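You operate a simulated robot arm through the tools that you are given. There is no shell and no other tool. Be economical: measure what you need, move in short steps, check, and stop when the job is done.

You are at the controls of a simulated two-armed robot. One attempt, no reset.

## Task
Wipe up the spill on the service bench top with the cloth and put it back.

It is judged by the outcome, as a careful person would: the job done as asked, and still so three seconds after it is handed in. It fails if anything else is knocked over, pushed out of place, dropped, spilled or broken. Flat cloth is picked up by pressing the open fingertips on it (5 to 10 N) and closing them slowly along it; thin cloth reads only 2 to 8 mm in the jaws.

## Robot
Two 7-joint arms with two-finger grippers on one trunk, on a base that drives. Base frame: it is fixed to the floor where the robot stands at the start and does not move with it; the origin is under the middle of the robot, x ahead of it, y to its left, z up; the surface under the hand at the start is at about z = 80.4. Readings come in cm, rad, newtons and seconds.
The left shoulder is at the start at [10.4, 17.5, 97.6], the right one opposite. With the tool pointing down near the work surface each hand reaches from about 10 to 92 cm from the robot's upright axis, wherever it stands, measured 20 degrees to its own side. Payload 2.94 kg a hand.
The tool frame of a hand sits at the grasp point between the pads (the TCP): z along the fingers, y along the line on which they close. The tips reach 3 cm beyond it. Largest opening 13.8 cm; the body of the gripper starts 10.9 cm behind the TCP.
Orientation is that of the tool frame in the base frame, as a unit quaternion [w, x, y, z]. With the fingers straight down and closing along the base's y, the tool's x points along the base's -x, its y along +y and its z along -z.

## Interface
- The arms move only by the tool jog_arm. It takes "left_series", "right_series" or both (then of equal length, played together; a hand with none holds still); each is a list of rows, each a list of 3 entries, a list of its own where there are three numbers: the shift along the tool's x, y, z in cm, then the turn, a rotation vector about the tool's x, y, z in rad, then the gripper command, from -1 (shut) to 1 (fully open), values between in proportion. In form: [[[dx, dy, dz], [rx, ry, rz], hand], ...]. A call has 1 to 8 rows; each row shifts and turns the commanded pose from where the row before left it, along the tool's axes as they then stand. Rows are played at 5 a second. More than 5 cm and 0.15 rad between two rows, or a gripper value outside its range, and nothing of the call is played. Where a pose cannot be reached the arm comes as near as it can. A force on the tool above 40 N (or 10 N above the force at the start of the call, whichever is more), or a blocked arm, ends the call early, and 0.2 s more pass. Each finger halts on what it meets, pressing with about 21 N; the grip force reading is that of the motor and also rises with nothing between the fingers. The clock runs only during rows and for 0.2 s after the last one: add rows that do not move to give the fingers time. It gives the time, the measured TCP pose, the force on the tool (base axes), the opening and the grip force at its end, in the units of the frame above (readings bear some noise), with the torque about the TCP (base axes, N m) and any sound that the robot's microphone picked up, and new pictures: "pictures" is both (left out), scene, wrist or none (wrist: the cameras of the hands that moved).
- Cameras (640 x 400 px; columns grow to the right, rows downward): "scene" is now at [24.6, -1.94, 143.05]; the picture's right is [-0.35, -0.94, -0.01], its down [-0.78, 0.29, -0.55] and it looks along [0.52, -0.19, -0.83] (base axes); focal length 296 px, centre (320, 200). "left" rides on the left gripper at [7.1, -1.9, -14.6] in its tool frame; the picture's right is [0.26, 0.96, 0.00], its down [-0.85, 0.23, -0.48] and it looks along [-0.46, 0.12, 0.88] (tool axes); focal length 280 px, centre (320, 200). "right" rides on the right gripper at [7.1, 1.9, -14.6] in its tool frame; the picture's right is [-0.26, 0.97, 0.00], its down [-0.85, -0.23, -0.48] and it looks along [-0.46, -0.12, 0.88] (tool axes); focal length 280 px, centre (320, 200). There is no depth. A picture from a camera that has moved, and an enlarged one, comes with that camera's place and axes in the base frame and with its lens. The place of the scene camera against the robot may be out by one fixed shift of up to 1.2 cm in any direction.
- raise_lower(by): slides the trunk up (or, below 0, down) by that many cm; the arms and the scene camera ride with it, the base frame stays. It gives what a move gives, with no picture.
- base_move(legs): drives the robot by 1 to 6 legs, each [ahead, turn to the left] in cm and rad, along the robot's own axes; the way and the turn of a leg run together, so that a leg with both is an arc; at most 150 cm and 3.142 rad a leg. The arms and the cameras ride along, it lands a little off, and it stops where it bumps. It gives what a move gives, and a new picture of the scene camera.
- turn_head(pan, tilt): turns the head with the scene camera to pan (to the left, within 2.094 rad either way) and tilt (down, from -0.506 to 1.204), counted from straight ahead of the robot. It gives what a move gives, and a new picture of the scene camera.
- zoom(camera, box): a new picture of the part [left, top, right, bottom] of that camera's present view, enlarged. No time passes.
- close_job(): hands the job in; it is judged then, once.

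Go step by step. Nothing tells you exact positions but the pictures and the camera data: compare them with the known pose of the tool, close in by small moves and look again before you grip or let go. The budget is 120 turns and 260 pictures, counting those below and the enlarged ones. Unless the task says otherwise, let go and move clear before handing in.

The tools are called after "Call:" by a JSON object that holds its "method" and its "body". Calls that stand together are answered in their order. jog_arm: Moves the arms, as the interface text tells. Its arguments: {"type":"object","properties":{"left_series":{"type":"array"},"right_series":{"type":"array"},"pictures":{"type":"string","enum":["both","scene","wrist","none"]}},"required":[]} The other tools are called the same way: raise_lower (by) slides the trunk up or down; base_move (legs) drives the base; turn_head (pan, tilt) turns the head that bears the scene camera; zoom (camera, box) takes an enlarged picture of a part of a camera's view; close_job () hands the job in.

At the start:

```text
time: 0.0
left_tcp_pos: [51.52, 18.72, 100.82]
left_orientation: [0.006, 0.0, 1.0, 0.0]
left_wrist_force: [-0.4, 0.4, -0.7]
left_moment: [-0.05, 0.02, 0.01]
left_width: 13.82
left_grip_force: 0.1
right_tcp_pos: [39.69, -30.67, 101.89]
right_orientation: [0.007, 0.0, 1.0, 0.001]
right_wrist_force: [-0.3, -0.4, 0.3]
right_moment: [0.03, 0.01, 0.01]
right_width: 13.78
right_grip_force: 0.1
trunk travel left (down, up): [-15.0, 58.4]
robot x, y, heading: [0.18, 0.17, 0.005]
head pan, tilt: [-0.353, 0.998]
```

scene: 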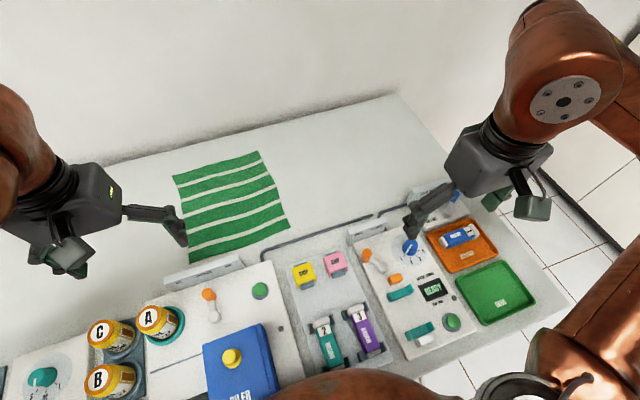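
right: 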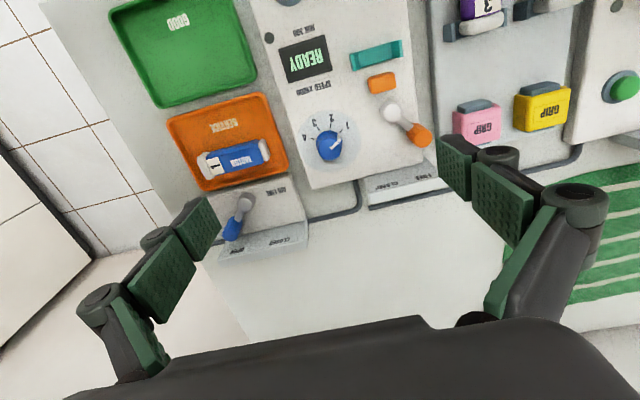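
left: 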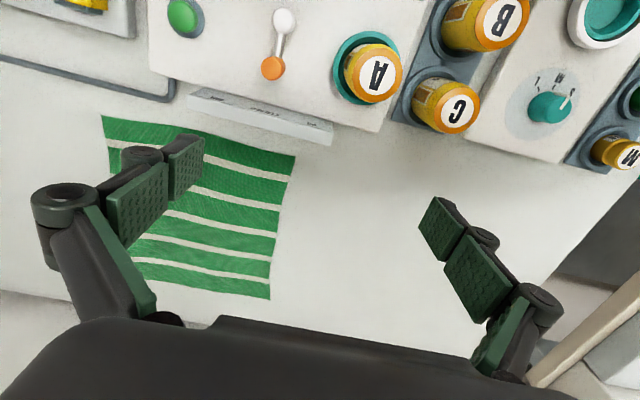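

I see a green striped cloth lying flat behind the devices on the bench; the spill is not obvious yet. I look around with the head and zoom.

Call:
{"method": "turn_head", "body": {"pan": 0.4, "tilt": 0.9}}

Call:
{"method": "zoom", "body": {"camera": "left", "box": [0, 60, 480, 360]}}

Call:
{"method": "turn_head", "body": {"pan": 0.0, "tilt": 0.8}}

```text
time: 1.1
left_tcp_pos: [51.89, 18.63, 100.65]
left_orientation: [0.004, 0.0, 1.0, 0.0]
left_wrist_force: [-0.3, -0.5, -0.3]
left_moment: [0.03, 0.01, 0.04]
left_width: 13.79
left_grip_force: 0.1
right_tcp_pos: [39.94, -30.66, 101.54]
right_orientation: [0.004, 0.001, 1.0, 0.001]
right_wrist_force: [0.9, 0.1, -0.4]
right_moment: [0.01, 0.0, 0.0]
right_width: 13.8
right_grip_force: 0.1
trunk travel left (down, up): [-15.0, 58.4]
robot x, y, heading: [-0.4, -0.02, 0.004]
head pan, tilt: [0.4, 0.901]
camera scene: at [25.01, 3.4, 143.75], right [0.39, -0.92, 0.01], down [-0.71, -0.3, -0.63], along [0.58, 0.24, -0.78], focal length 296 px, centre (320, 200)
```

scene: 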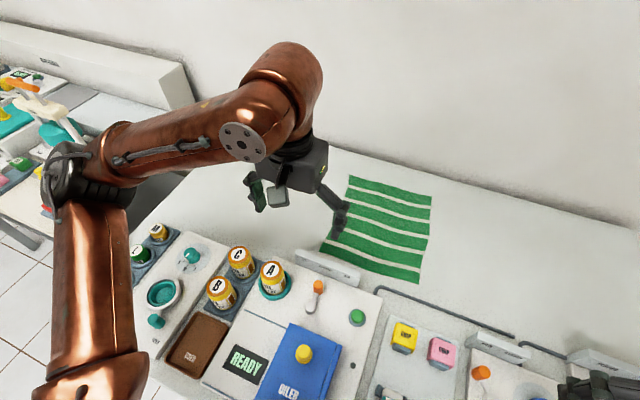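

```text
1.33 times, centred on (240, 210) of left
camera zoom: at [44.67, 16.7, 115.16], right [-0.26, 0.96, 0.0], down [0.84, 0.23, 0.48], along [0.47, 0.13, -0.88], focal length 374 px, centre (427, 187)
```

zoom: 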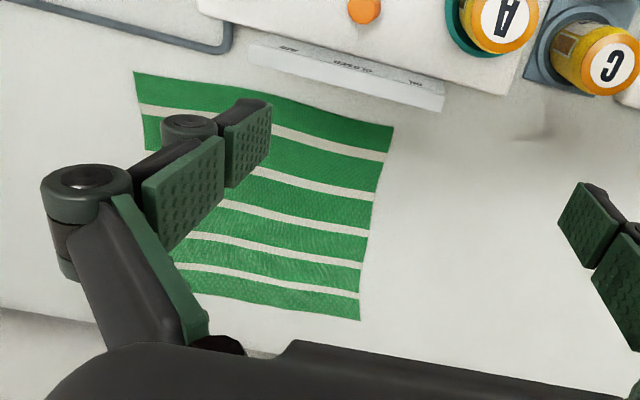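

```text
time: 2.0
left_tcp_pos: [51.81, 18.6, 100.6]
left_orientation: [0.005, 0.0, 1.0, 0.0]
left_wrist_force: [0.3, 0.7, -1.1]
left_moment: [0.0, 0.0, 0.0]
left_width: 13.77
left_grip_force: 0.1
right_tcp_pos: [40.05, -30.7, 101.62]
right_orientation: [0.004, 0.002, 1.0, 0.0]
right_wrist_force: [0.1, -0.2, 0.1]
right_moment: [0.06, 0.02, 0.04]
right_width: 13.79
right_grip_force: 0.1
trunk travel left (down, up): [-15.0, 58.4]
robot x, y, heading: [-0.1, 0.24, 0.003]
head pan, tilt: [0.0, 0.799]
camera scene: at [26.1, 0.48, 144.55], right [0.0, -1.0, 0.0], down [-0.71, 0.0, -0.71], along [0.71, 0.0, -0.71], focal length 296 px, centre (320, 200)
```

scene: 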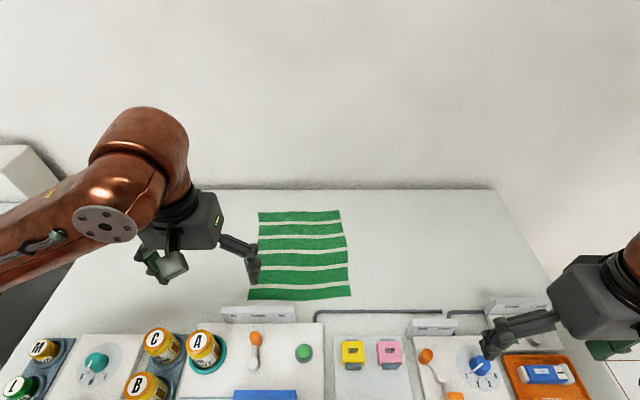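

The bench top carries many devices; I see only a faint mark near jar C in the left view. I zoom in to find the spill.

Call:
{"method": "zoom", "body": {"camera": "scene", "box": [40, 180, 360, 380]}}

Call:
{"method": "zoom", "body": {"camera": "scene", "box": [320, 180, 640, 380]}}

Call:
{"method": "zoom", "body": {"camera": "left", "box": [280, 60, 520, 210]}}

```text
2.00 times, centred on (200, 280) of scene
camera zoom: at [26.1, 0.48, 144.55], right [0.0, -1.0, 0.0], down [-0.71, 0.0, -0.71], along [0.71, 0.0, -0.71], focal length 592 px, centre (560, 40)
```

zoom: 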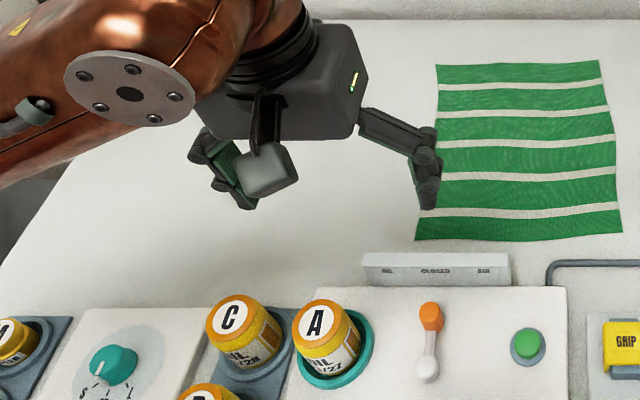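

```text
2.00 times, centred on (480, 280) of scene
camera zoom: at [26.1, 0.48, 144.55], right [0.0, -1.0, 0.0], down [-0.71, 0.0, -0.71], along [0.71, 0.0, -0.71], focal length 592 px, centre (0, 40)
```

zoom: 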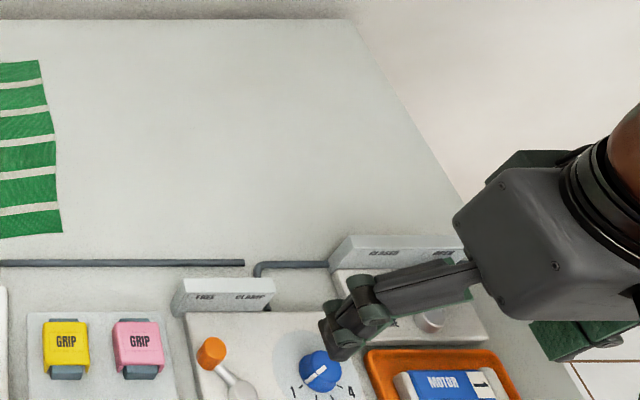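

```text
2.67 times, centred on (400, 135) of left
camera zoom: at [44.65, 16.7, 115.16], right [-0.26, 0.96, 0.0], down [0.84, 0.23, 0.48], along [0.47, 0.13, -0.88], focal length 748 px, centre (107, 373)
```

zoom: 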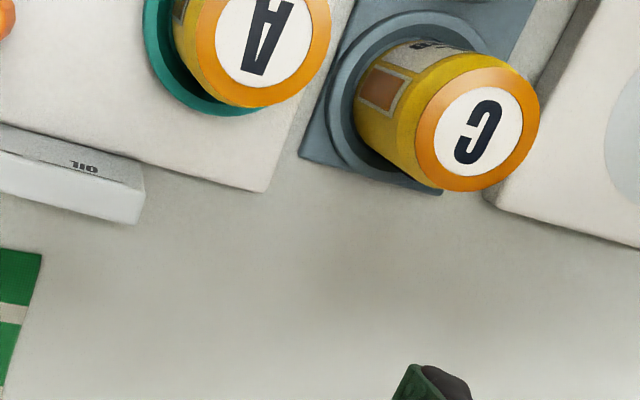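

No spill on what is visible of this bench. There's another bench to the left; I look further around.

Call:
{"method": "turn_head", "body": {"pan": 1.3, "tilt": 0.6}}

Call:
{"method": "turn_head", "body": {"pan": -1.2, "tilt": 0.6}}

Call:
{"method": "turn_head", "body": {"pan": 0.0, "tilt": 1.2}}

```text
time: 3.4
left_tcp_pos: [51.81, 18.6, 100.7]
left_orientation: [0.004, 0.0, 1.0, 0.0]
left_wrist_force: [-0.2, 0.1, 0.6]
left_moment: [0.06, 0.0, -0.03]
left_width: 13.79
left_grip_force: 0.0
right_tcp_pos: [39.87, -30.65, 101.58]
right_orientation: [0.005, 0.0, 1.0, 0.0]
right_wrist_force: [-0.2, -0.2, 0.0]
right_moment: [-0.01, -0.02, 0.0]
right_width: 13.81
right_grip_force: 0.0
trunk travel left (down, up): [-15.0, 58.4]
robot x, y, heading: [0.07, 0.21, -0.004]
head pan, tilt: [1.3, 0.6]
camera scene: at [20.37, 8.99, 146.15], right [0.96, -0.27, 0.01], down [-0.14, -0.54, -0.83], along [0.23, 0.8, -0.56], focal length 296 px, centre (320, 200)
```

scene: 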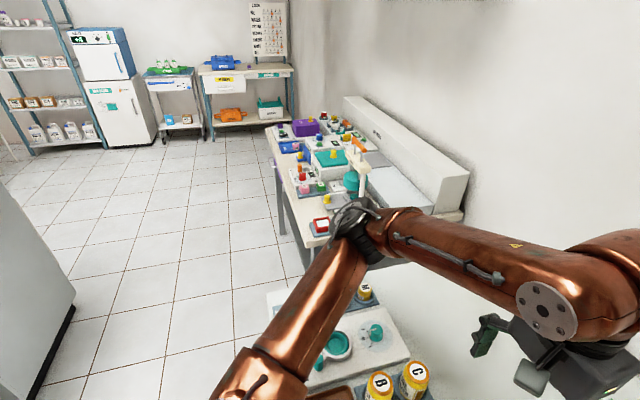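

```text
time: 5.7
left_tcp_pos: [51.7, 18.64, 100.6]
left_orientation: [0.004, 0.0, 1.0, 0.0]
left_wrist_force: [0.1, -0.7, 0.6]
left_moment: [0.02, 0.03, -0.05]
left_width: 13.8
left_grip_force: 0.0
right_tcp_pos: [39.9, -30.64, 101.65]
right_orientation: [0.005, 0.001, 1.0, 0.0]
right_wrist_force: [0.2, -0.9, 0.4]
right_moment: [-0.01, -0.01, -0.04]
right_width: 13.81
right_grip_force: 0.0
trunk travel left (down, up): [-15.0, 58.4]
robot x, y, heading: [0.03, -0.12, 0.003]
head pan, tilt: [-1.201, 0.6]
camera scene: at [21.2, -7.77, 146.16], right [-0.93, -0.36, -0.01], down [-0.19, 0.53, -0.83], along [0.31, -0.77, -0.56], focal length 296 px, centre (320, 200)
```

scene: 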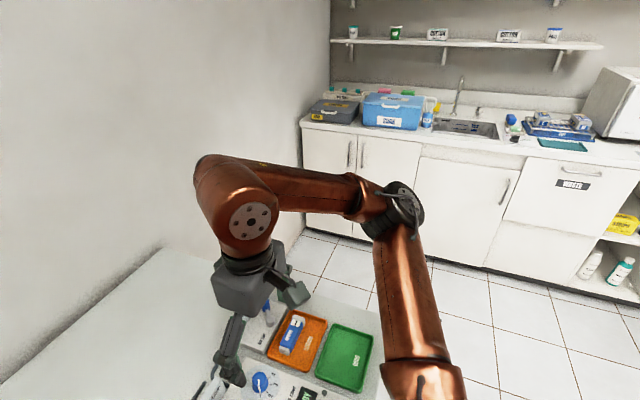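

```text
time: 7.1
left_tcp_pos: [51.92, 18.61, 100.61]
left_orientation: [0.004, 0.0, 1.0, -0.001]
left_wrist_force: [0.0, 0.3, 0.0]
left_moment: [0.02, -0.04, -0.04]
left_width: 13.78
left_grip_force: 0.1
right_tcp_pos: [40.05, -30.62, 101.7]
right_orientation: [0.005, 0.001, 1.0, 0.0]
right_wrist_force: [1.2, -0.5, 0.2]
right_moment: [-0.03, 0.01, 0.01]
right_width: 13.82
right_grip_force: 0.1
trunk travel left (down, up): [-15.0, 58.4]
robot x, y, heading: [0.03, 0.02, -0.004]
head pan, tilt: [0.0, 1.201]
camera scene: at [23.66, 0.46, 141.75], right [0.0, -1.0, 0.0], down [-0.93, 0.0, -0.38], along [0.38, 0.0, -0.93], focal length 296 px, centre (320, 200)
```

scene: 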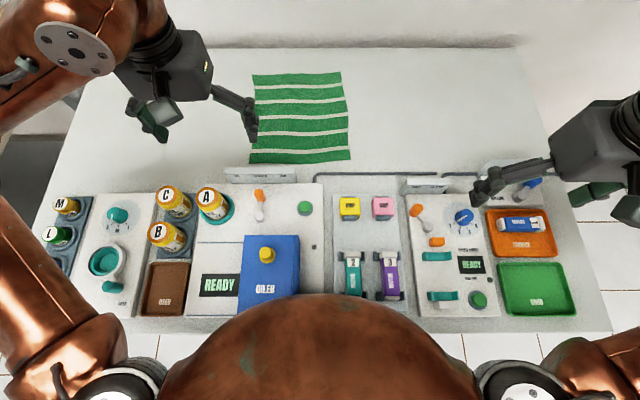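

Nothing evident yet; the left arm hides part of the bench's left rear. I move the left arm inward over the cloth, high, and look again.

Call:
{"method": "jog_arm", "body": {"left_series": [[[0, -4, -2], [0, 0, 0], 1], [[0, -4, -2], [0, 0, 0], 1], [[0, -4, -2], [0, 0, 0], 1], [[0, -4, -2], [0, 0, 0], 1]], "pictures": "both"}}

Call:
{"method": "zoom", "body": {"camera": "scene", "box": [40, 40, 280, 190]}}

Call:
{"method": "zoom", "body": {"camera": "scene", "box": [320, 40, 560, 190]}}

```text
time: 8.1
left_tcp_pos: [51.72, 2.75, 108.73]
left_orientation: [0.005, -0.001, 1.0, -0.001]
left_wrist_force: [0.0, 0.5, 0.6]
left_moment: [0.03, -0.02, 0.01]
left_width: 13.8
left_grip_force: 0.0
right_tcp_pos: [39.93, -30.69, 101.7]
right_orientation: [0.006, 0.0, 1.0, -0.001]
right_wrist_force: [0.1, -0.7, 0.0]
right_moment: [0.0, -0.01, 0.02]
right_width: 13.83
right_grip_force: 0.0
trunk travel left (down, up): [-15.0, 58.4]
robot x, y, heading: [-0.19, 0.18, -0.0]
head pan, tilt: [0.0, 1.201]
camera scene: at [23.65, 0.46, 141.75], right [0.0, -1.0, 0.0], down [-0.93, 0.0, -0.38], along [0.38, 0.0, -0.93], focal length 296 px, centre (320, 200)
camera left: at [44.55, 0.75, 123.22], right [-0.26, 0.96, 0.0], down [0.84, 0.23, 0.48], along [0.47, 0.13, -0.88], focal length 280 px, centre (320, 200)
```

scene: 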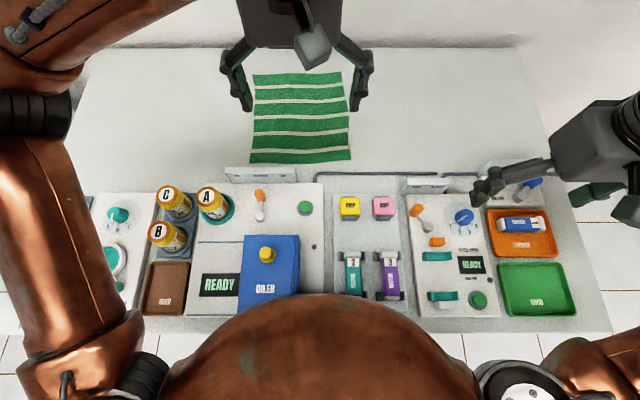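
left: 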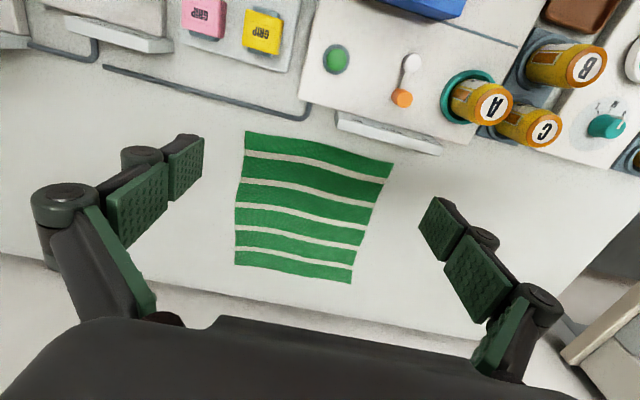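

```text
2.67 times, centred on (160, 115) of scene
camera zoom: at [23.65, 0.46, 141.75], right [0.0, -1.0, 0.0], down [-0.93, 0.0, -0.38], along [0.38, 0.0, -0.93], focal length 790 px, centre (747, 427)
```

zoom: 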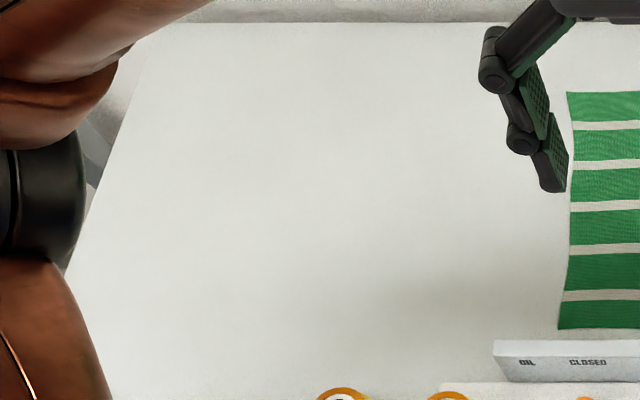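

```text
2.67 times, centred on (440, 115) of scene
camera zoom: at [23.65, 0.46, 141.75], right [0.0, -1.0, 0.0], down [-0.93, 0.0, -0.38], along [0.38, 0.0, -0.93], focal length 790 px, centre (0, 427)
```

zoom: 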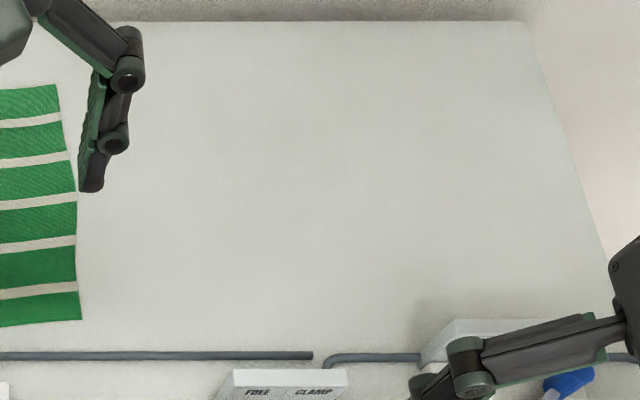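

The rear of this bench is clean. I check the other benches for the spill.

Call:
{"method": "turn_head", "body": {"pan": 1.35, "tilt": 0.35}}

Call:
{"method": "zoom", "body": {"camera": "scene", "box": [220, 130, 540, 330]}}

Call:
{"method": "zoom", "body": {"camera": "scene", "box": [60, 50, 380, 250]}}

Call:
{"method": "turn_head", "body": {"pan": -1.6, "tilt": 0.4}}

Call:
{"method": "zoom", "body": {"camera": "scene", "box": [160, 60, 480, 260]}}

```text
time: 9.6
left_tcp_pos: [51.89, 2.78, 108.63]
left_orientation: [0.004, 0.0, 1.0, -0.001]
left_wrist_force: [-0.6, 0.3, -0.2]
left_moment: [-0.02, -0.02, 0.03]
left_width: 13.78
left_grip_force: 0.2
right_tcp_pos: [39.81, -30.76, 101.59]
right_orientation: [0.005, 0.001, 1.0, 0.0]
right_wrist_force: [-0.8, 0.2, 0.2]
right_moment: [0.03, -0.01, 0.0]
right_width: 13.79
right_grip_force: 0.0
trunk travel left (down, up): [-15.0, 58.4]
robot x, y, heading: [0.15, -0.08, -0.001]
head pan, tilt: [1.349, 0.351]
camera scene: at [20.02, 9.55, 148.43], right [0.98, -0.22, 0.01], down [-0.06, -0.34, -0.94], along [0.21, 0.92, -0.34], focal length 296 px, centre (320, 200)
```

scene: 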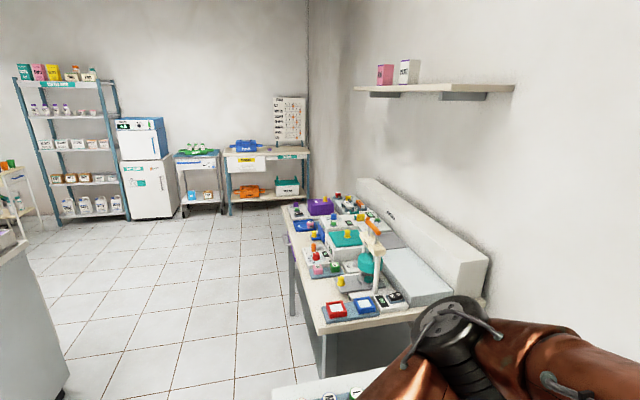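

```text
2.00 times, centred on (380, 230) of scene
camera zoom: at [20.02, 9.55, 148.43], right [0.98, -0.22, 0.01], down [-0.06, -0.34, -0.94], along [0.21, 0.92, -0.34], focal length 592 px, centre (200, 140)
```

zoom: 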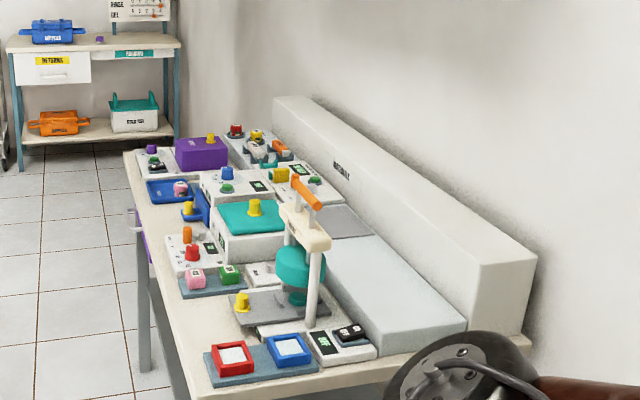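

```text
2.00 times, centred on (220, 150) of scene
camera zoom: at [20.02, 9.55, 148.43], right [0.98, -0.22, 0.01], down [-0.06, -0.34, -0.94], along [0.21, 0.92, -0.34], focal length 592 px, centre (520, 300)
```

zoom: 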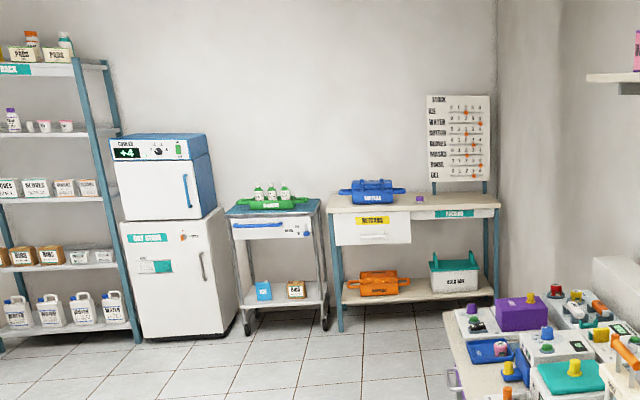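

```text
time: 12.2
left_tcp_pos: [51.84, 2.71, 108.62]
left_orientation: [0.005, 0.0, 1.0, 0.001]
left_wrist_force: [-0.8, 0.2, 0.3]
left_moment: [0.01, -0.02, -0.02]
left_width: 13.8
left_grip_force: 0.1
right_tcp_pos: [39.82, -30.66, 101.56]
right_orientation: [0.005, 0.001, 1.0, 0.0]
right_wrist_force: [0.0, -0.8, -0.2]
right_moment: [0.01, 0.01, -0.04]
right_width: 13.82
right_grip_force: 0.0
trunk travel left (down, up): [-15.0, 58.4]
robot x, y, heading: [-0.17, -0.08, 0.001]
head pan, tilt: [-1.6, 0.4]
camera scene: at [17.7, -8.8, 147.94], right [-1.0, 0.03, -0.02], down [0.03, 0.39, -0.92], along [-0.02, -0.92, -0.39], focal length 296 px, centre (320, 200)
```

scene: 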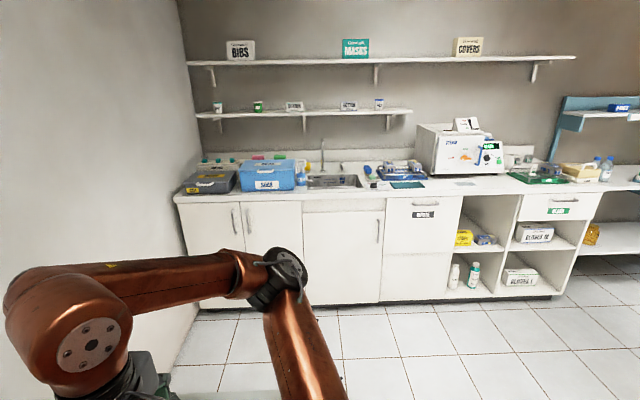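

```text
2.00 times, centred on (320, 160) of scene
camera zoom: at [17.7, -8.8, 147.94], right [-1.0, 0.03, -0.02], down [0.03, 0.39, -0.92], along [-0.02, -0.92, -0.39], focal length 592 px, centre (320, 280)
```

zoom: 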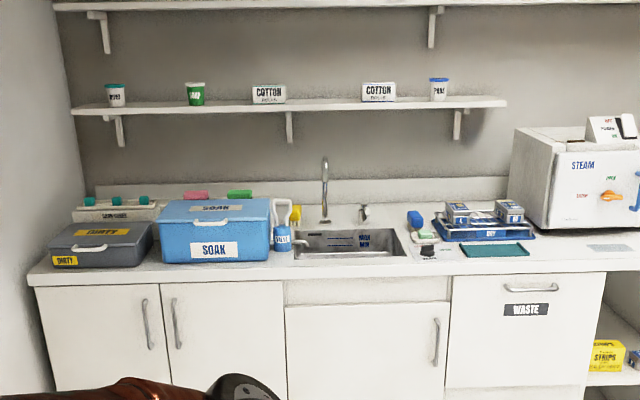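

This bench (oiler, motors) must be the service bench. A faint grey shade shows between the cloth and jar C; I take a closer look with the left hand camera there.

Call:
{"method": "turn_head", "body": {"pan": 0.35, "tilt": 1.0}}

Call:
{"method": "zoom", "body": {"camera": "scene", "box": [160, 130, 400, 280]}}

Call:
{"method": "zoom", "body": {"camera": "left", "box": [360, 100, 600, 250]}}

Call:
{"method": "zoom", "body": {"camera": "scene", "box": [160, 240, 480, 400]}}

```text
time: 14.1
left_tcp_pos: [51.7, 2.76, 108.72]
left_orientation: [0.004, 0.0, 1.0, 0.0]
left_wrist_force: [-0.9, 0.0, 0.0]
left_moment: [0.01, -0.01, -0.01]
left_width: 13.78
left_grip_force: 0.1
right_tcp_pos: [39.92, -30.65, 101.65]
right_orientation: [0.006, 0.001, 1.0, 0.0]
right_wrist_force: [-0.4, -0.6, -0.6]
right_moment: [-0.03, 0.04, -0.01]
right_width: 13.8
right_grip_force: 0.2
trunk travel left (down, up): [-15.0, 58.4]
robot x, y, heading: [-0.03, -0.22, -0.002]
head pan, tilt: [0.351, 1.0]
camera scene: at [24.59, 2.85, 143.02], right [0.34, -0.94, 0.0], down [-0.78, -0.29, -0.55], along [0.52, 0.19, -0.83], focal length 296 px, centre (320, 200)
```

scene: 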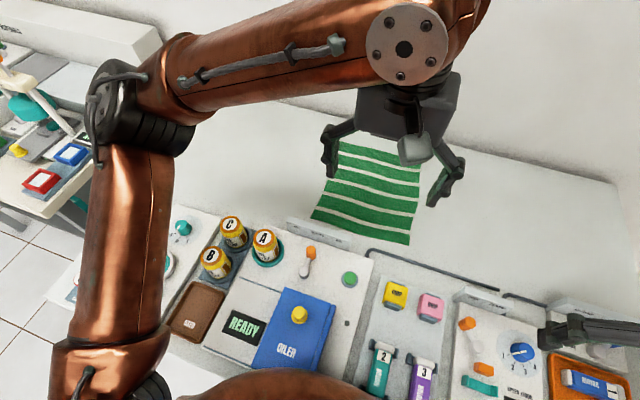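

```text
2.67 times, centred on (280, 205) of scene
camera zoom: at [24.59, 2.85, 143.02], right [0.34, -0.94, 0.0], down [-0.78, -0.29, -0.55], along [0.52, 0.19, -0.83], focal length 790 px, centre (427, 187)
```

zoom: 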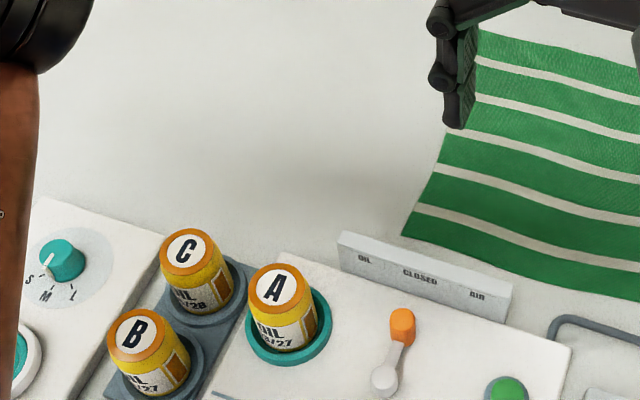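

```text
2.67 times, centred on (480, 175) of left
camera zoom: at [44.57, 0.81, 123.19], right [-0.26, 0.96, 0.0], down [0.84, 0.23, 0.48], along [0.47, 0.13, -0.88], focal length 748 px, centre (-107, 267)
```

zoom: 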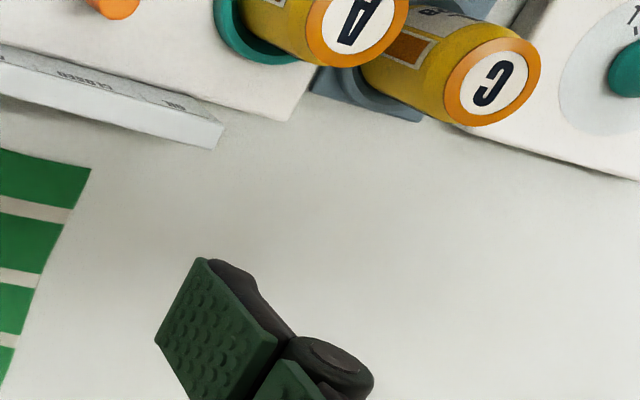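

```text
2.00 times, centred on (320, 320) of scene
camera zoom: at [24.59, 2.85, 143.02], right [0.34, -0.94, 0.0], down [-0.78, -0.29, -0.55], along [0.52, 0.19, -0.83], focal length 592 px, centre (320, -40)
```

zoom: 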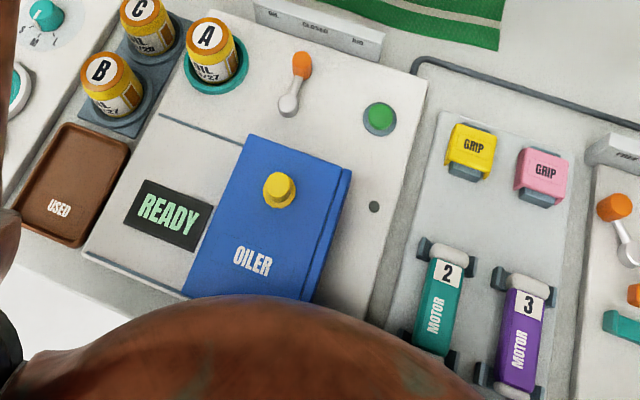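

The shade moves with the gripper, so it's a shadow. I raise the trunk and back off to get an overview including the near edge hidden by my own body.

Call:
{"method": "raise_lower", "body": {"by": 20}}

Call:
{"method": "base_move", "body": {"legs": [[-40, 0]]}}

Call:
{"method": "turn_head", "body": {"pan": 0.0, "tilt": 0.85}}

Call:
{"method": "zoom", "body": {"camera": "scene", "box": [120, 150, 360, 300]}}

Call:
{"method": "zoom", "body": {"camera": "scene", "box": [320, 150, 560, 300]}}

```text
time: 16.2
left_tcp_pos: [53.05, 2.76, 127.83]
left_orientation: [-0.002, 0.0, 1.0, -0.001]
left_wrist_force: [0.7, 0.1, 0.1]
left_moment: [0.0, 0.03, -0.01]
left_width: 13.78
left_grip_force: 0.0
right_tcp_pos: [41.1, -30.72, 121.03]
right_orientation: [-0.002, 0.001, 1.0, -0.001]
right_wrist_force: [-0.1, 0.7, -0.5]
right_moment: [0.02, 0.02, 0.01]
right_width: 13.78
right_grip_force: 0.0
trunk travel left (down, up): [-35.0, 38.4]
robot x, y, heading: [-0.05, 0.07, -0.003]
head pan, tilt: [0.351, 1.0]
```

```text
time: 18.7
left_tcp_pos: [12.97, 2.75, 127.9]
left_orientation: [-0.001, -0.002, 1.0, 0.0]
left_wrist_force: [0.7, -1.1, 0.7]
left_moment: [-0.01, -0.05, 0.01]
left_width: 13.8
left_grip_force: 0.0
right_tcp_pos: [1.21, -30.59, 121.12]
right_orientation: [0.0, -0.001, 1.0, 0.0]
right_wrist_force: [0.4, -0.6, -0.5]
right_moment: [-0.01, 0.0, 0.02]
right_width: 13.8
right_grip_force: 0.1
trunk travel left (down, up): [-35.0, 38.4]
robot x, y, heading: [-39.83, 0.04, 0.002]
head pan, tilt: [0.351, 1.0]
camera scene: at [-28.28, 2.82, 163.66], right [0.35, -0.94, 0.0], down [-0.79, -0.29, -0.54], along [0.51, 0.19, -0.84], focal length 296 px, centre (320, 200)
```

scene: 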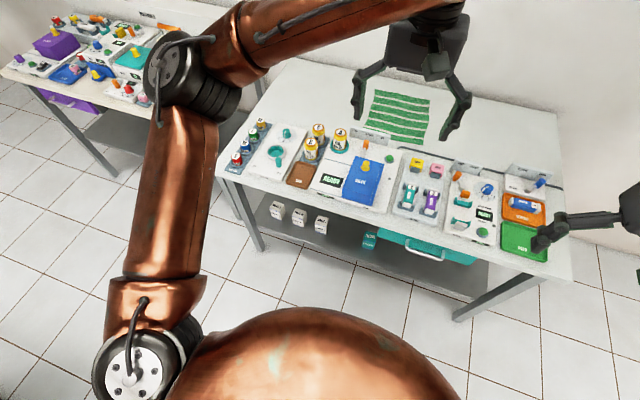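

```text
time: 19.6
left_tcp_pos: [13.14, 2.75, 127.93]
left_orientation: [-0.002, -0.001, 1.0, 0.0]
left_wrist_force: [-0.3, 0.2, -0.3]
left_moment: [-0.01, 0.02, 0.0]
left_width: 13.79
left_grip_force: 0.0
right_tcp_pos: [1.17, -30.5, 121.09]
right_orientation: [-0.002, -0.001, 1.0, 0.0]
right_wrist_force: [-0.1, 0.4, 0.1]
right_moment: [-0.01, 0.0, -0.03]
right_width: 13.78
right_grip_force: 0.0
trunk travel left (down, up): [-35.0, 38.4]
robot x, y, heading: [-39.61, -0.23, -0.004]
head pan, tilt: [0.0, 0.85]
camera scene: at [-26.89, 0.42, 164.76], right [0.0, -1.0, 0.0], down [-0.75, 0.0, -0.66], along [0.66, 0.0, -0.75], focal length 296 px, centre (320, 200)
```

scene: 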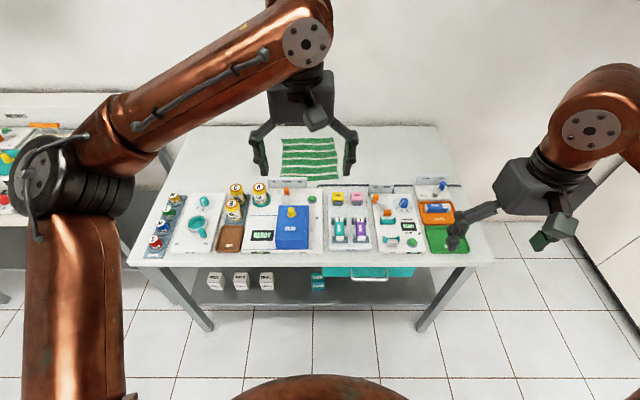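

```text
2.67 times, centred on (240, 225) of scene
camera zoom: at [-26.89, 0.42, 164.76], right [0.0, -1.0, 0.0], down [-0.75, 0.0, -0.66], along [0.66, 0.0, -0.75], focal length 790 px, centre (533, 133)
```

zoom: 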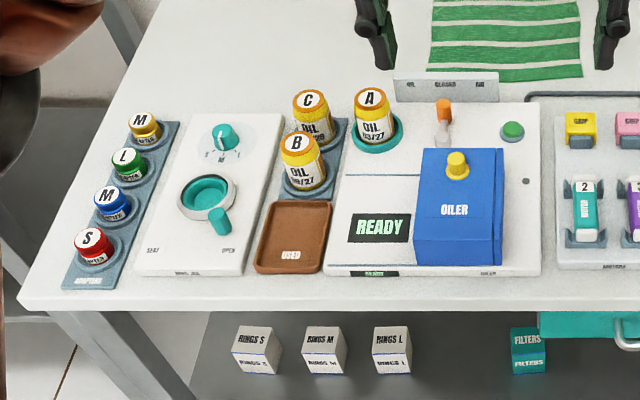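

```text
2.67 times, centred on (440, 225) of scene
camera zoom: at [-26.89, 0.42, 164.76], right [0.0, -1.0, 0.0], down [-0.75, 0.0, -0.66], along [0.66, 0.0, -0.75], focal length 790 px, centre (0, 133)
```

zoom: 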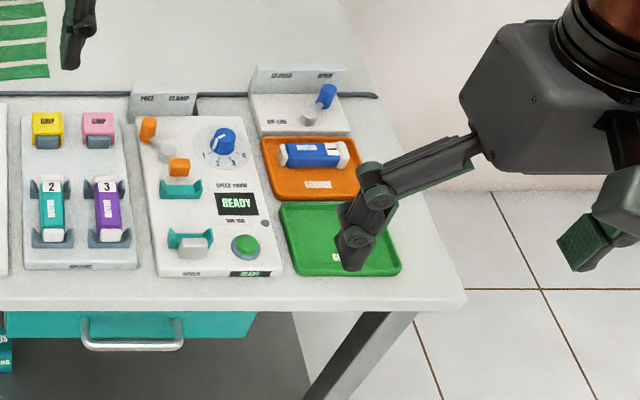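

Still nothing on the near part; the spill may be nearly clear. I zoom closely on the rear area, which is bare white.

Call:
{"method": "zoom", "body": {"camera": "scene", "box": [340, 120, 460, 195]}}

Call:
{"method": "zoom", "body": {"camera": "scene", "box": [160, 120, 280, 195]}}

Call:
{"method": "zoom", "body": {"camera": "scene", "box": [250, 120, 370, 195]}}

```text
5.33 times, centred on (400, 158) of scene
camera zoom: at [-26.89, 0.42, 164.76], right [0.0, -1.0, 0.0], down [-0.75, 0.0, -0.66], along [0.66, 0.0, -0.75], focal length 1580 px, centre (-107, 427)
```

zoom: 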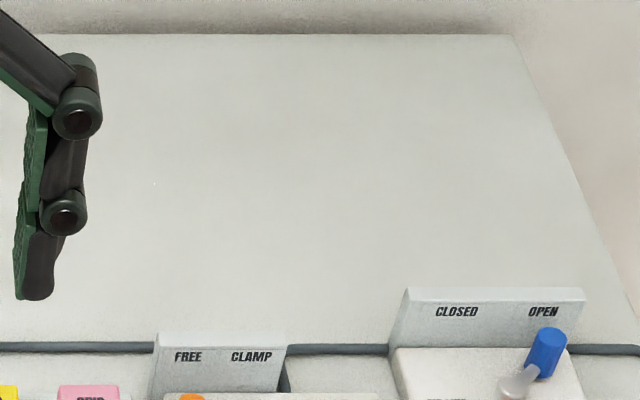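

```text
5.33 times, centred on (220, 158) of scene
camera zoom: at [-26.89, 0.42, 164.76], right [0.0, -1.0, 0.0], down [-0.75, 0.0, -0.66], along [0.66, 0.0, -0.75], focal length 1580 px, centre (853, 427)
```

zoom: 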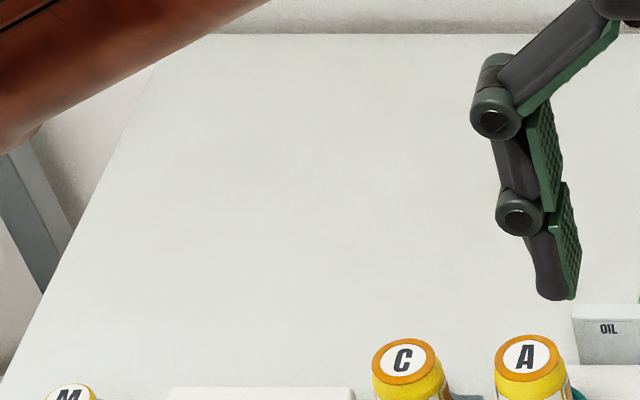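

```text
5.33 times, centred on (310, 158) of scene
camera zoom: at [-26.89, 0.42, 164.76], right [0.0, -1.0, 0.0], down [-0.75, 0.0, -0.66], along [0.66, 0.0, -0.75], focal length 1580 px, centre (373, 427)
```

zoom: 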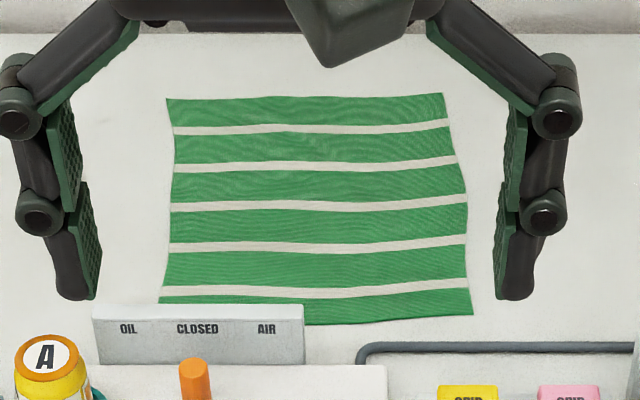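

A tiny bright glint appears in both far views and both rays meet the bench at about (74, -21): probably a clear puddle. I drive back in and inspect it with the right wrist camera.

Call:
{"method": "base_move", "body": {"legs": [[40, 0]]}}

Call:
{"method": "raise_lower", "body": {"by": -20}}

Call:
{"method": "jog_arm", "body": {"right_series": [[[-4, 2, 0], [0, 0, 0], 1], [[-4, 2, 0], [0, 0, 0], 1], [[-4, 2, 0], [0, 0, 0], 1], [[-4, 2, 0], [0, 0, 0], 1], [[-4, 2, 0], [0, 0, 0], 1]], "pictures": "wrist"}}

Call:
{"method": "zoom", "body": {"camera": "right", "box": [160, 80, 480, 280]}}

```text
time: 22.1
left_tcp_pos: [52.9, 3.79, 127.87]
left_orientation: [-0.002, -0.008, 1.0, 0.0]
left_wrist_force: [0.0, -0.3, 0.2]
left_moment: [-0.01, 0.03, 0.01]
left_width: 13.8
left_grip_force: 0.1
right_tcp_pos: [41.51, -29.73, 121.07]
right_orientation: [-0.001, -0.007, 1.0, 0.0]
right_wrist_force: [0.2, 0.3, 0.0]
right_moment: [0.0, 0.0, 0.0]
right_width: 13.79
right_grip_force: 0.0
trunk travel left (down, up): [-35.0, 38.4]
robot x, y, heading: [0.07, 0.06, 0.014]
head pan, tilt: [0.0, 0.85]
camera scene: at [13.04, 0.89, 164.75], right [0.01, -1.0, 0.0], down [-0.75, -0.01, -0.66], along [0.66, 0.01, -0.75], focal length 296 px, centre (320, 200)
```

scene: 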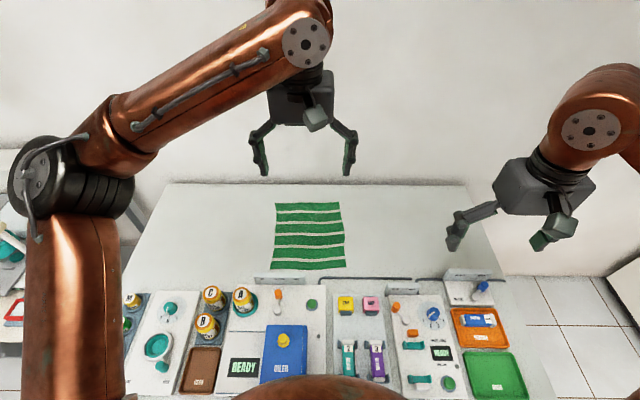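

```text
time: 24.2
left_tcp_pos: [51.46, 3.53, 108.75]
left_orientation: [0.005, -0.007, 1.0, -0.001]
left_wrist_force: [-0.8, 0.2, 0.2]
left_moment: [0.03, -0.02, 0.0]
left_width: 13.8
left_grip_force: 0.0
right_tcp_pos: [40.2, -29.75, 101.72]
right_orientation: [0.005, -0.006, 1.0, 0.0]
right_wrist_force: [-0.5, -0.2, 0.7]
right_moment: [0.03, 0.0, -0.01]
right_width: 13.8
right_grip_force: 0.1
trunk travel left (down, up): [-15.0, 58.4]
robot x, y, heading: [-0.42, 0.16, 0.012]
head pan, tilt: [0.0, 0.85]
```

```text
time: 25.4
left_tcp_pos: [51.44, 3.56, 108.61]
left_orientation: [0.005, -0.007, 1.0, 0.0]
left_wrist_force: [0.1, -0.2, -0.7]
left_moment: [-0.01, 0.0, -0.01]
left_width: 13.78
left_grip_force: 0.1
right_tcp_pos: [60.5, -19.48, 102.05]
right_orientation: [0.005, -0.005, 1.0, 0.0]
right_wrist_force: [0.7, -0.2, 0.5]
right_moment: [-0.02, 0.01, 0.02]
right_width: 13.81
right_grip_force: 0.1
trunk travel left (down, up): [-15.0, 58.4]
robot x, y, heading: [-0.3, -0.01, 0.015]
head pan, tilt: [0.0, 0.85]
camera right: at [53.22, -17.76, 116.5], right [0.25, 0.97, 0.0], down [0.85, -0.22, 0.49], along [0.47, -0.12, -0.87], focal length 280 px, centre (320, 200)
```

right: 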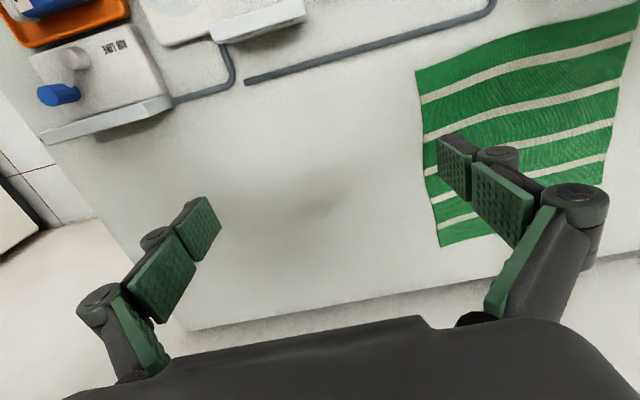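

```text
2.00 times, centred on (320, 180) of right
camera zoom: at [53.22, -17.76, 116.5], right [0.25, 0.97, 0.0], down [0.85, -0.22, 0.49], along [0.47, -0.12, -0.87], focal length 561 px, centre (320, 240)
```

zoom: 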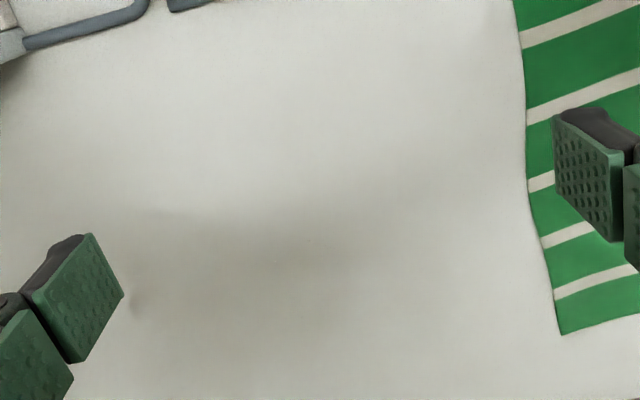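

A speck is visible again near (73, -22) though the hand's shadow falls over it. I lower the hand beside it and look from close.

Call:
{"method": "zoom", "body": {"camera": "right", "box": [260, 150, 380, 225]}}

Call:
{"method": "jog_arm", "body": {"right_series": [[[0, 0, 4], [0, 0, 0], 1], [[0, 0, 4], [0, 0, 0], 1], [[0, 0, 3], [0, 0, 0], 1]], "pictures": "wrist"}}

Call:
{"method": "zoom", "body": {"camera": "right", "box": [200, 120, 440, 270]}}

Call:
{"method": "zoom", "body": {"camera": "scene", "box": [330, 180, 490, 280]}}

```text
5.33 times, centred on (320, 188) of right
camera zoom: at [53.22, -17.76, 116.5], right [0.25, 0.97, 0.0], down [0.85, -0.22, 0.49], along [0.47, -0.12, -0.87], focal length 1495 px, centre (320, 267)
```

zoom: 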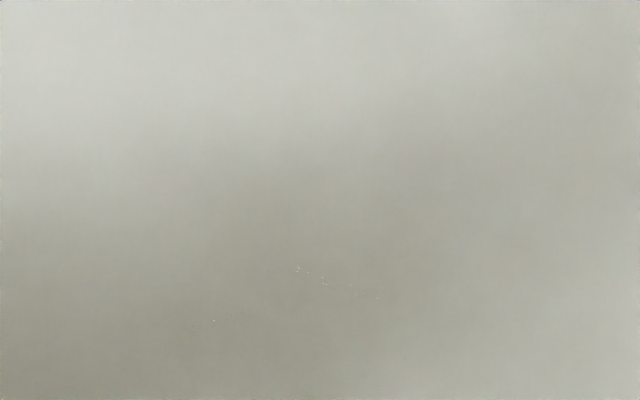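

```text
time: 26.2
left_tcp_pos: [51.46, 3.67, 108.59]
left_orientation: [0.006, -0.007, 1.0, 0.0]
left_wrist_force: [0.3, -0.5, 0.0]
left_moment: [0.01, -0.01, -0.02]
left_width: 13.8
left_grip_force: 0.1
right_tcp_pos: [60.28, -19.52, 90.87]
right_orientation: [0.005, -0.007, 1.0, 0.001]
right_wrist_force: [0.0, 0.2, -0.7]
right_moment: [0.03, 0.03, 0.01]
right_width: 13.8
right_grip_force: 0.1
trunk travel left (down, up): [-15.0, 58.4]
robot x, y, heading: [-0.3, 0.21, 0.013]
head pan, tilt: [0.0, 0.85]
camera right: at [53.1, -17.71, 105.39], right [0.25, 0.97, 0.0], down [0.85, -0.22, 0.48], along [0.47, -0.12, -0.87], focal length 280 px, centre (320, 200)
```

right: 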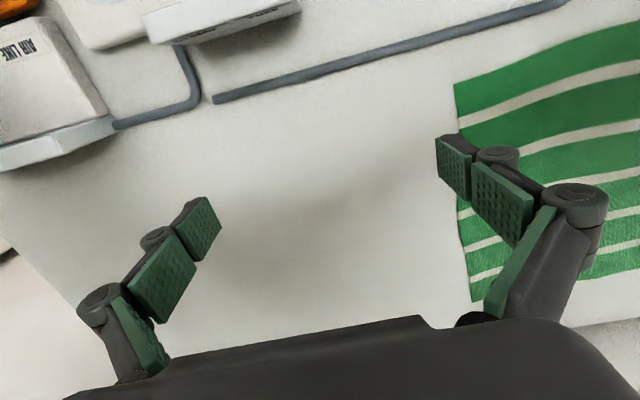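

```text
2.67 times, centred on (320, 195) of right
camera zoom: at [53.1, -17.71, 105.39], right [0.25, 0.97, 0.0], down [0.85, -0.22, 0.48], along [0.47, -0.12, -0.87], focal length 748 px, centre (320, 213)
```

zoom: 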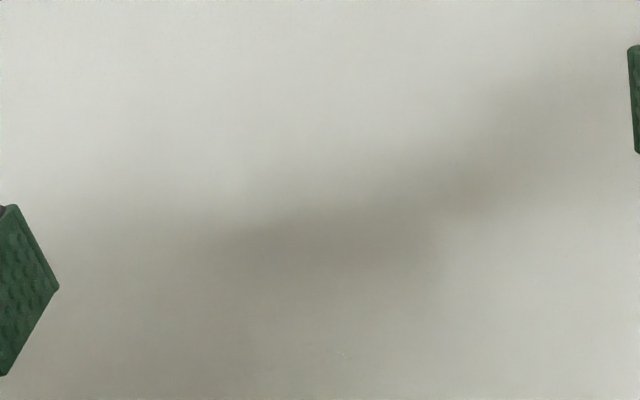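

```text
4.00 times, centred on (410, 230) of scene
camera zoom: at [25.94, 1.08, 144.08], right [0.01, -1.0, 0.0], down [-0.74, -0.01, -0.67], along [0.67, 0.01, -0.74], focal length 1185 px, centre (-40, 80)
```

zoom: 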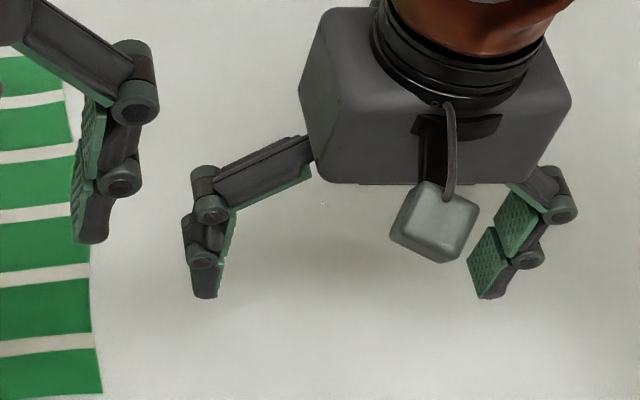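

A tiny arc of specks suggests the edge of a nearly clear puddle around (74, -23). I pull the right hand back out of the light and zoom with the head camera.

Call:
{"method": "jog_arm", "body": {"right_series": [[[0, 0, -4], [0, 0, 0], 1], [[0, 0, -4], [0, 0, 0], 1], [[0, 0, -4], [0, 0, 0], 1], [[4, -3, 0], [0, 0, 0], 1], [[4, -3, 0], [0, 0, 0], 1], [[4, -3, 0], [0, 0, 0], 1], [[4, -3, 0], [0, 0, 0], 1], [[4, -3, 0], [0, 0, 0], 1]], "left_series": [[[4, 0, 0], [0, 0, 0], 1], [[4, 0, 0], [0, 0, 0], 1], [[4, 0, 0], [0, 0, 0], 1], [[0, 4, 0], [0, 0, 0], 1], [[0, 4, 0], [0, 0, 0], 1], [[0, 4, 0], [0, 0, 0], 1], [[0, 4, 0], [0, 0, 0], 1], [[0, 4, 0], [0, 0, 0], 1]], "pictures": "none"}}

Call:
{"method": "turn_head", "body": {"pan": -0.44, "tilt": 0.85}}

Call:
{"method": "zoom", "body": {"camera": "scene", "box": [240, 150, 400, 250]}}

Call:
{"method": "zoom", "body": {"camera": "scene", "box": [288, 175, 352, 215]}}

```text
time: 28.0
left_tcp_pos: [39.16, 23.8, 108.57]
left_orientation: [0.005, -0.006, 1.0, 0.001]
left_wrist_force: [0.6, 0.0, -0.2]
left_moment: [0.0, 0.02, -0.02]
left_width: 13.82
left_grip_force: 0.1
right_tcp_pos: [40.23, -34.79, 102.74]
right_orientation: [0.004, -0.007, 1.0, 0.0]
right_wrist_force: [-0.1, -0.3, 0.3]
right_moment: [0.02, 0.03, 0.05]
right_width: 13.78
right_grip_force: 0.0
trunk travel left (down, up): [-15.0, 58.4]
robot x, y, heading: [-0.16, 0.19, 0.014]
head pan, tilt: [0.0, 0.85]
```

```text
time: 28.9
left_tcp_pos: [39.23, 23.78, 108.73]
left_orientation: [0.005, -0.008, 1.0, 0.0]
left_wrist_force: [0.4, -0.2, 0.3]
left_moment: [0.0, -0.02, 0.01]
left_width: 13.8
left_grip_force: 0.0
right_tcp_pos: [40.29, -34.88, 102.76]
right_orientation: [0.003, -0.007, 1.0, 0.001]
right_wrist_force: [0.5, 0.5, 0.5]
right_moment: [-0.01, 0.01, 0.0]
right_width: 13.77
right_grip_force: 0.0
trunk travel left (down, up): [-15.0, 58.4]
robot x, y, heading: [-0.02, 0.58, 0.007]
head pan, tilt: [-0.44, 0.85]
camera scene: at [25.25, -2.26, 144.06], right [-0.41, -0.91, -0.01], down [-0.68, 0.31, -0.67], along [0.61, -0.27, -0.74], focal length 296 px, centre (320, 200)
```

scene: 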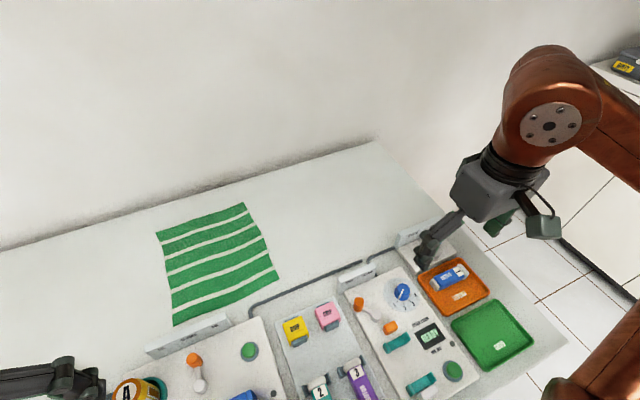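

```text
4.00 times, centred on (320, 200) of scene
camera zoom: at [25.25, -2.26, 144.06], right [-0.41, -0.91, -0.01], down [-0.68, 0.31, -0.67], along [0.61, -0.27, -0.74], focal length 1185 px, centre (320, 200)
```

zoom: 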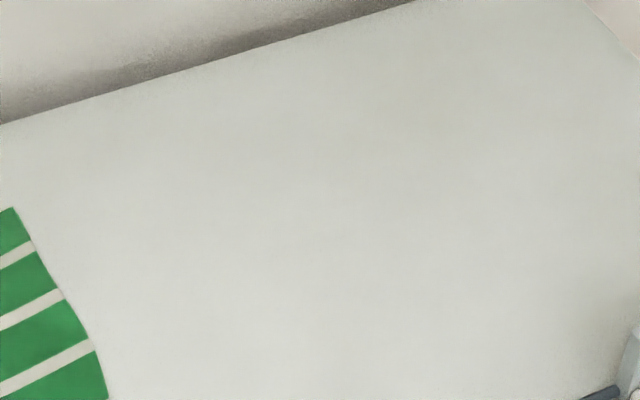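

```text
10.00 times, centred on (320, 195) of scene
camera zoom: at [25.25, -2.26, 144.06], right [-0.41, -0.91, -0.01], down [-0.68, 0.31, -0.67], along [0.61, -0.27, -0.74], focal length 2962 px, centre (320, 250)
```

zoom: 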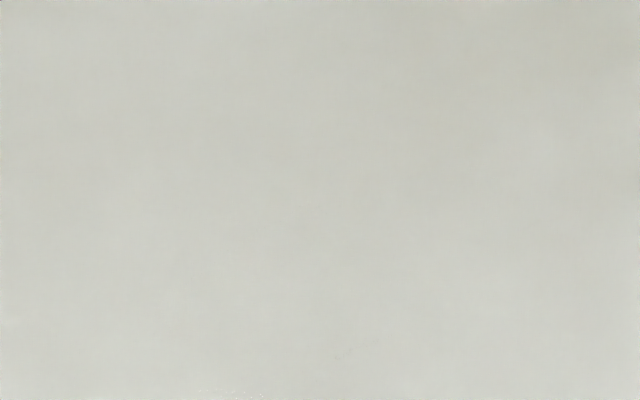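

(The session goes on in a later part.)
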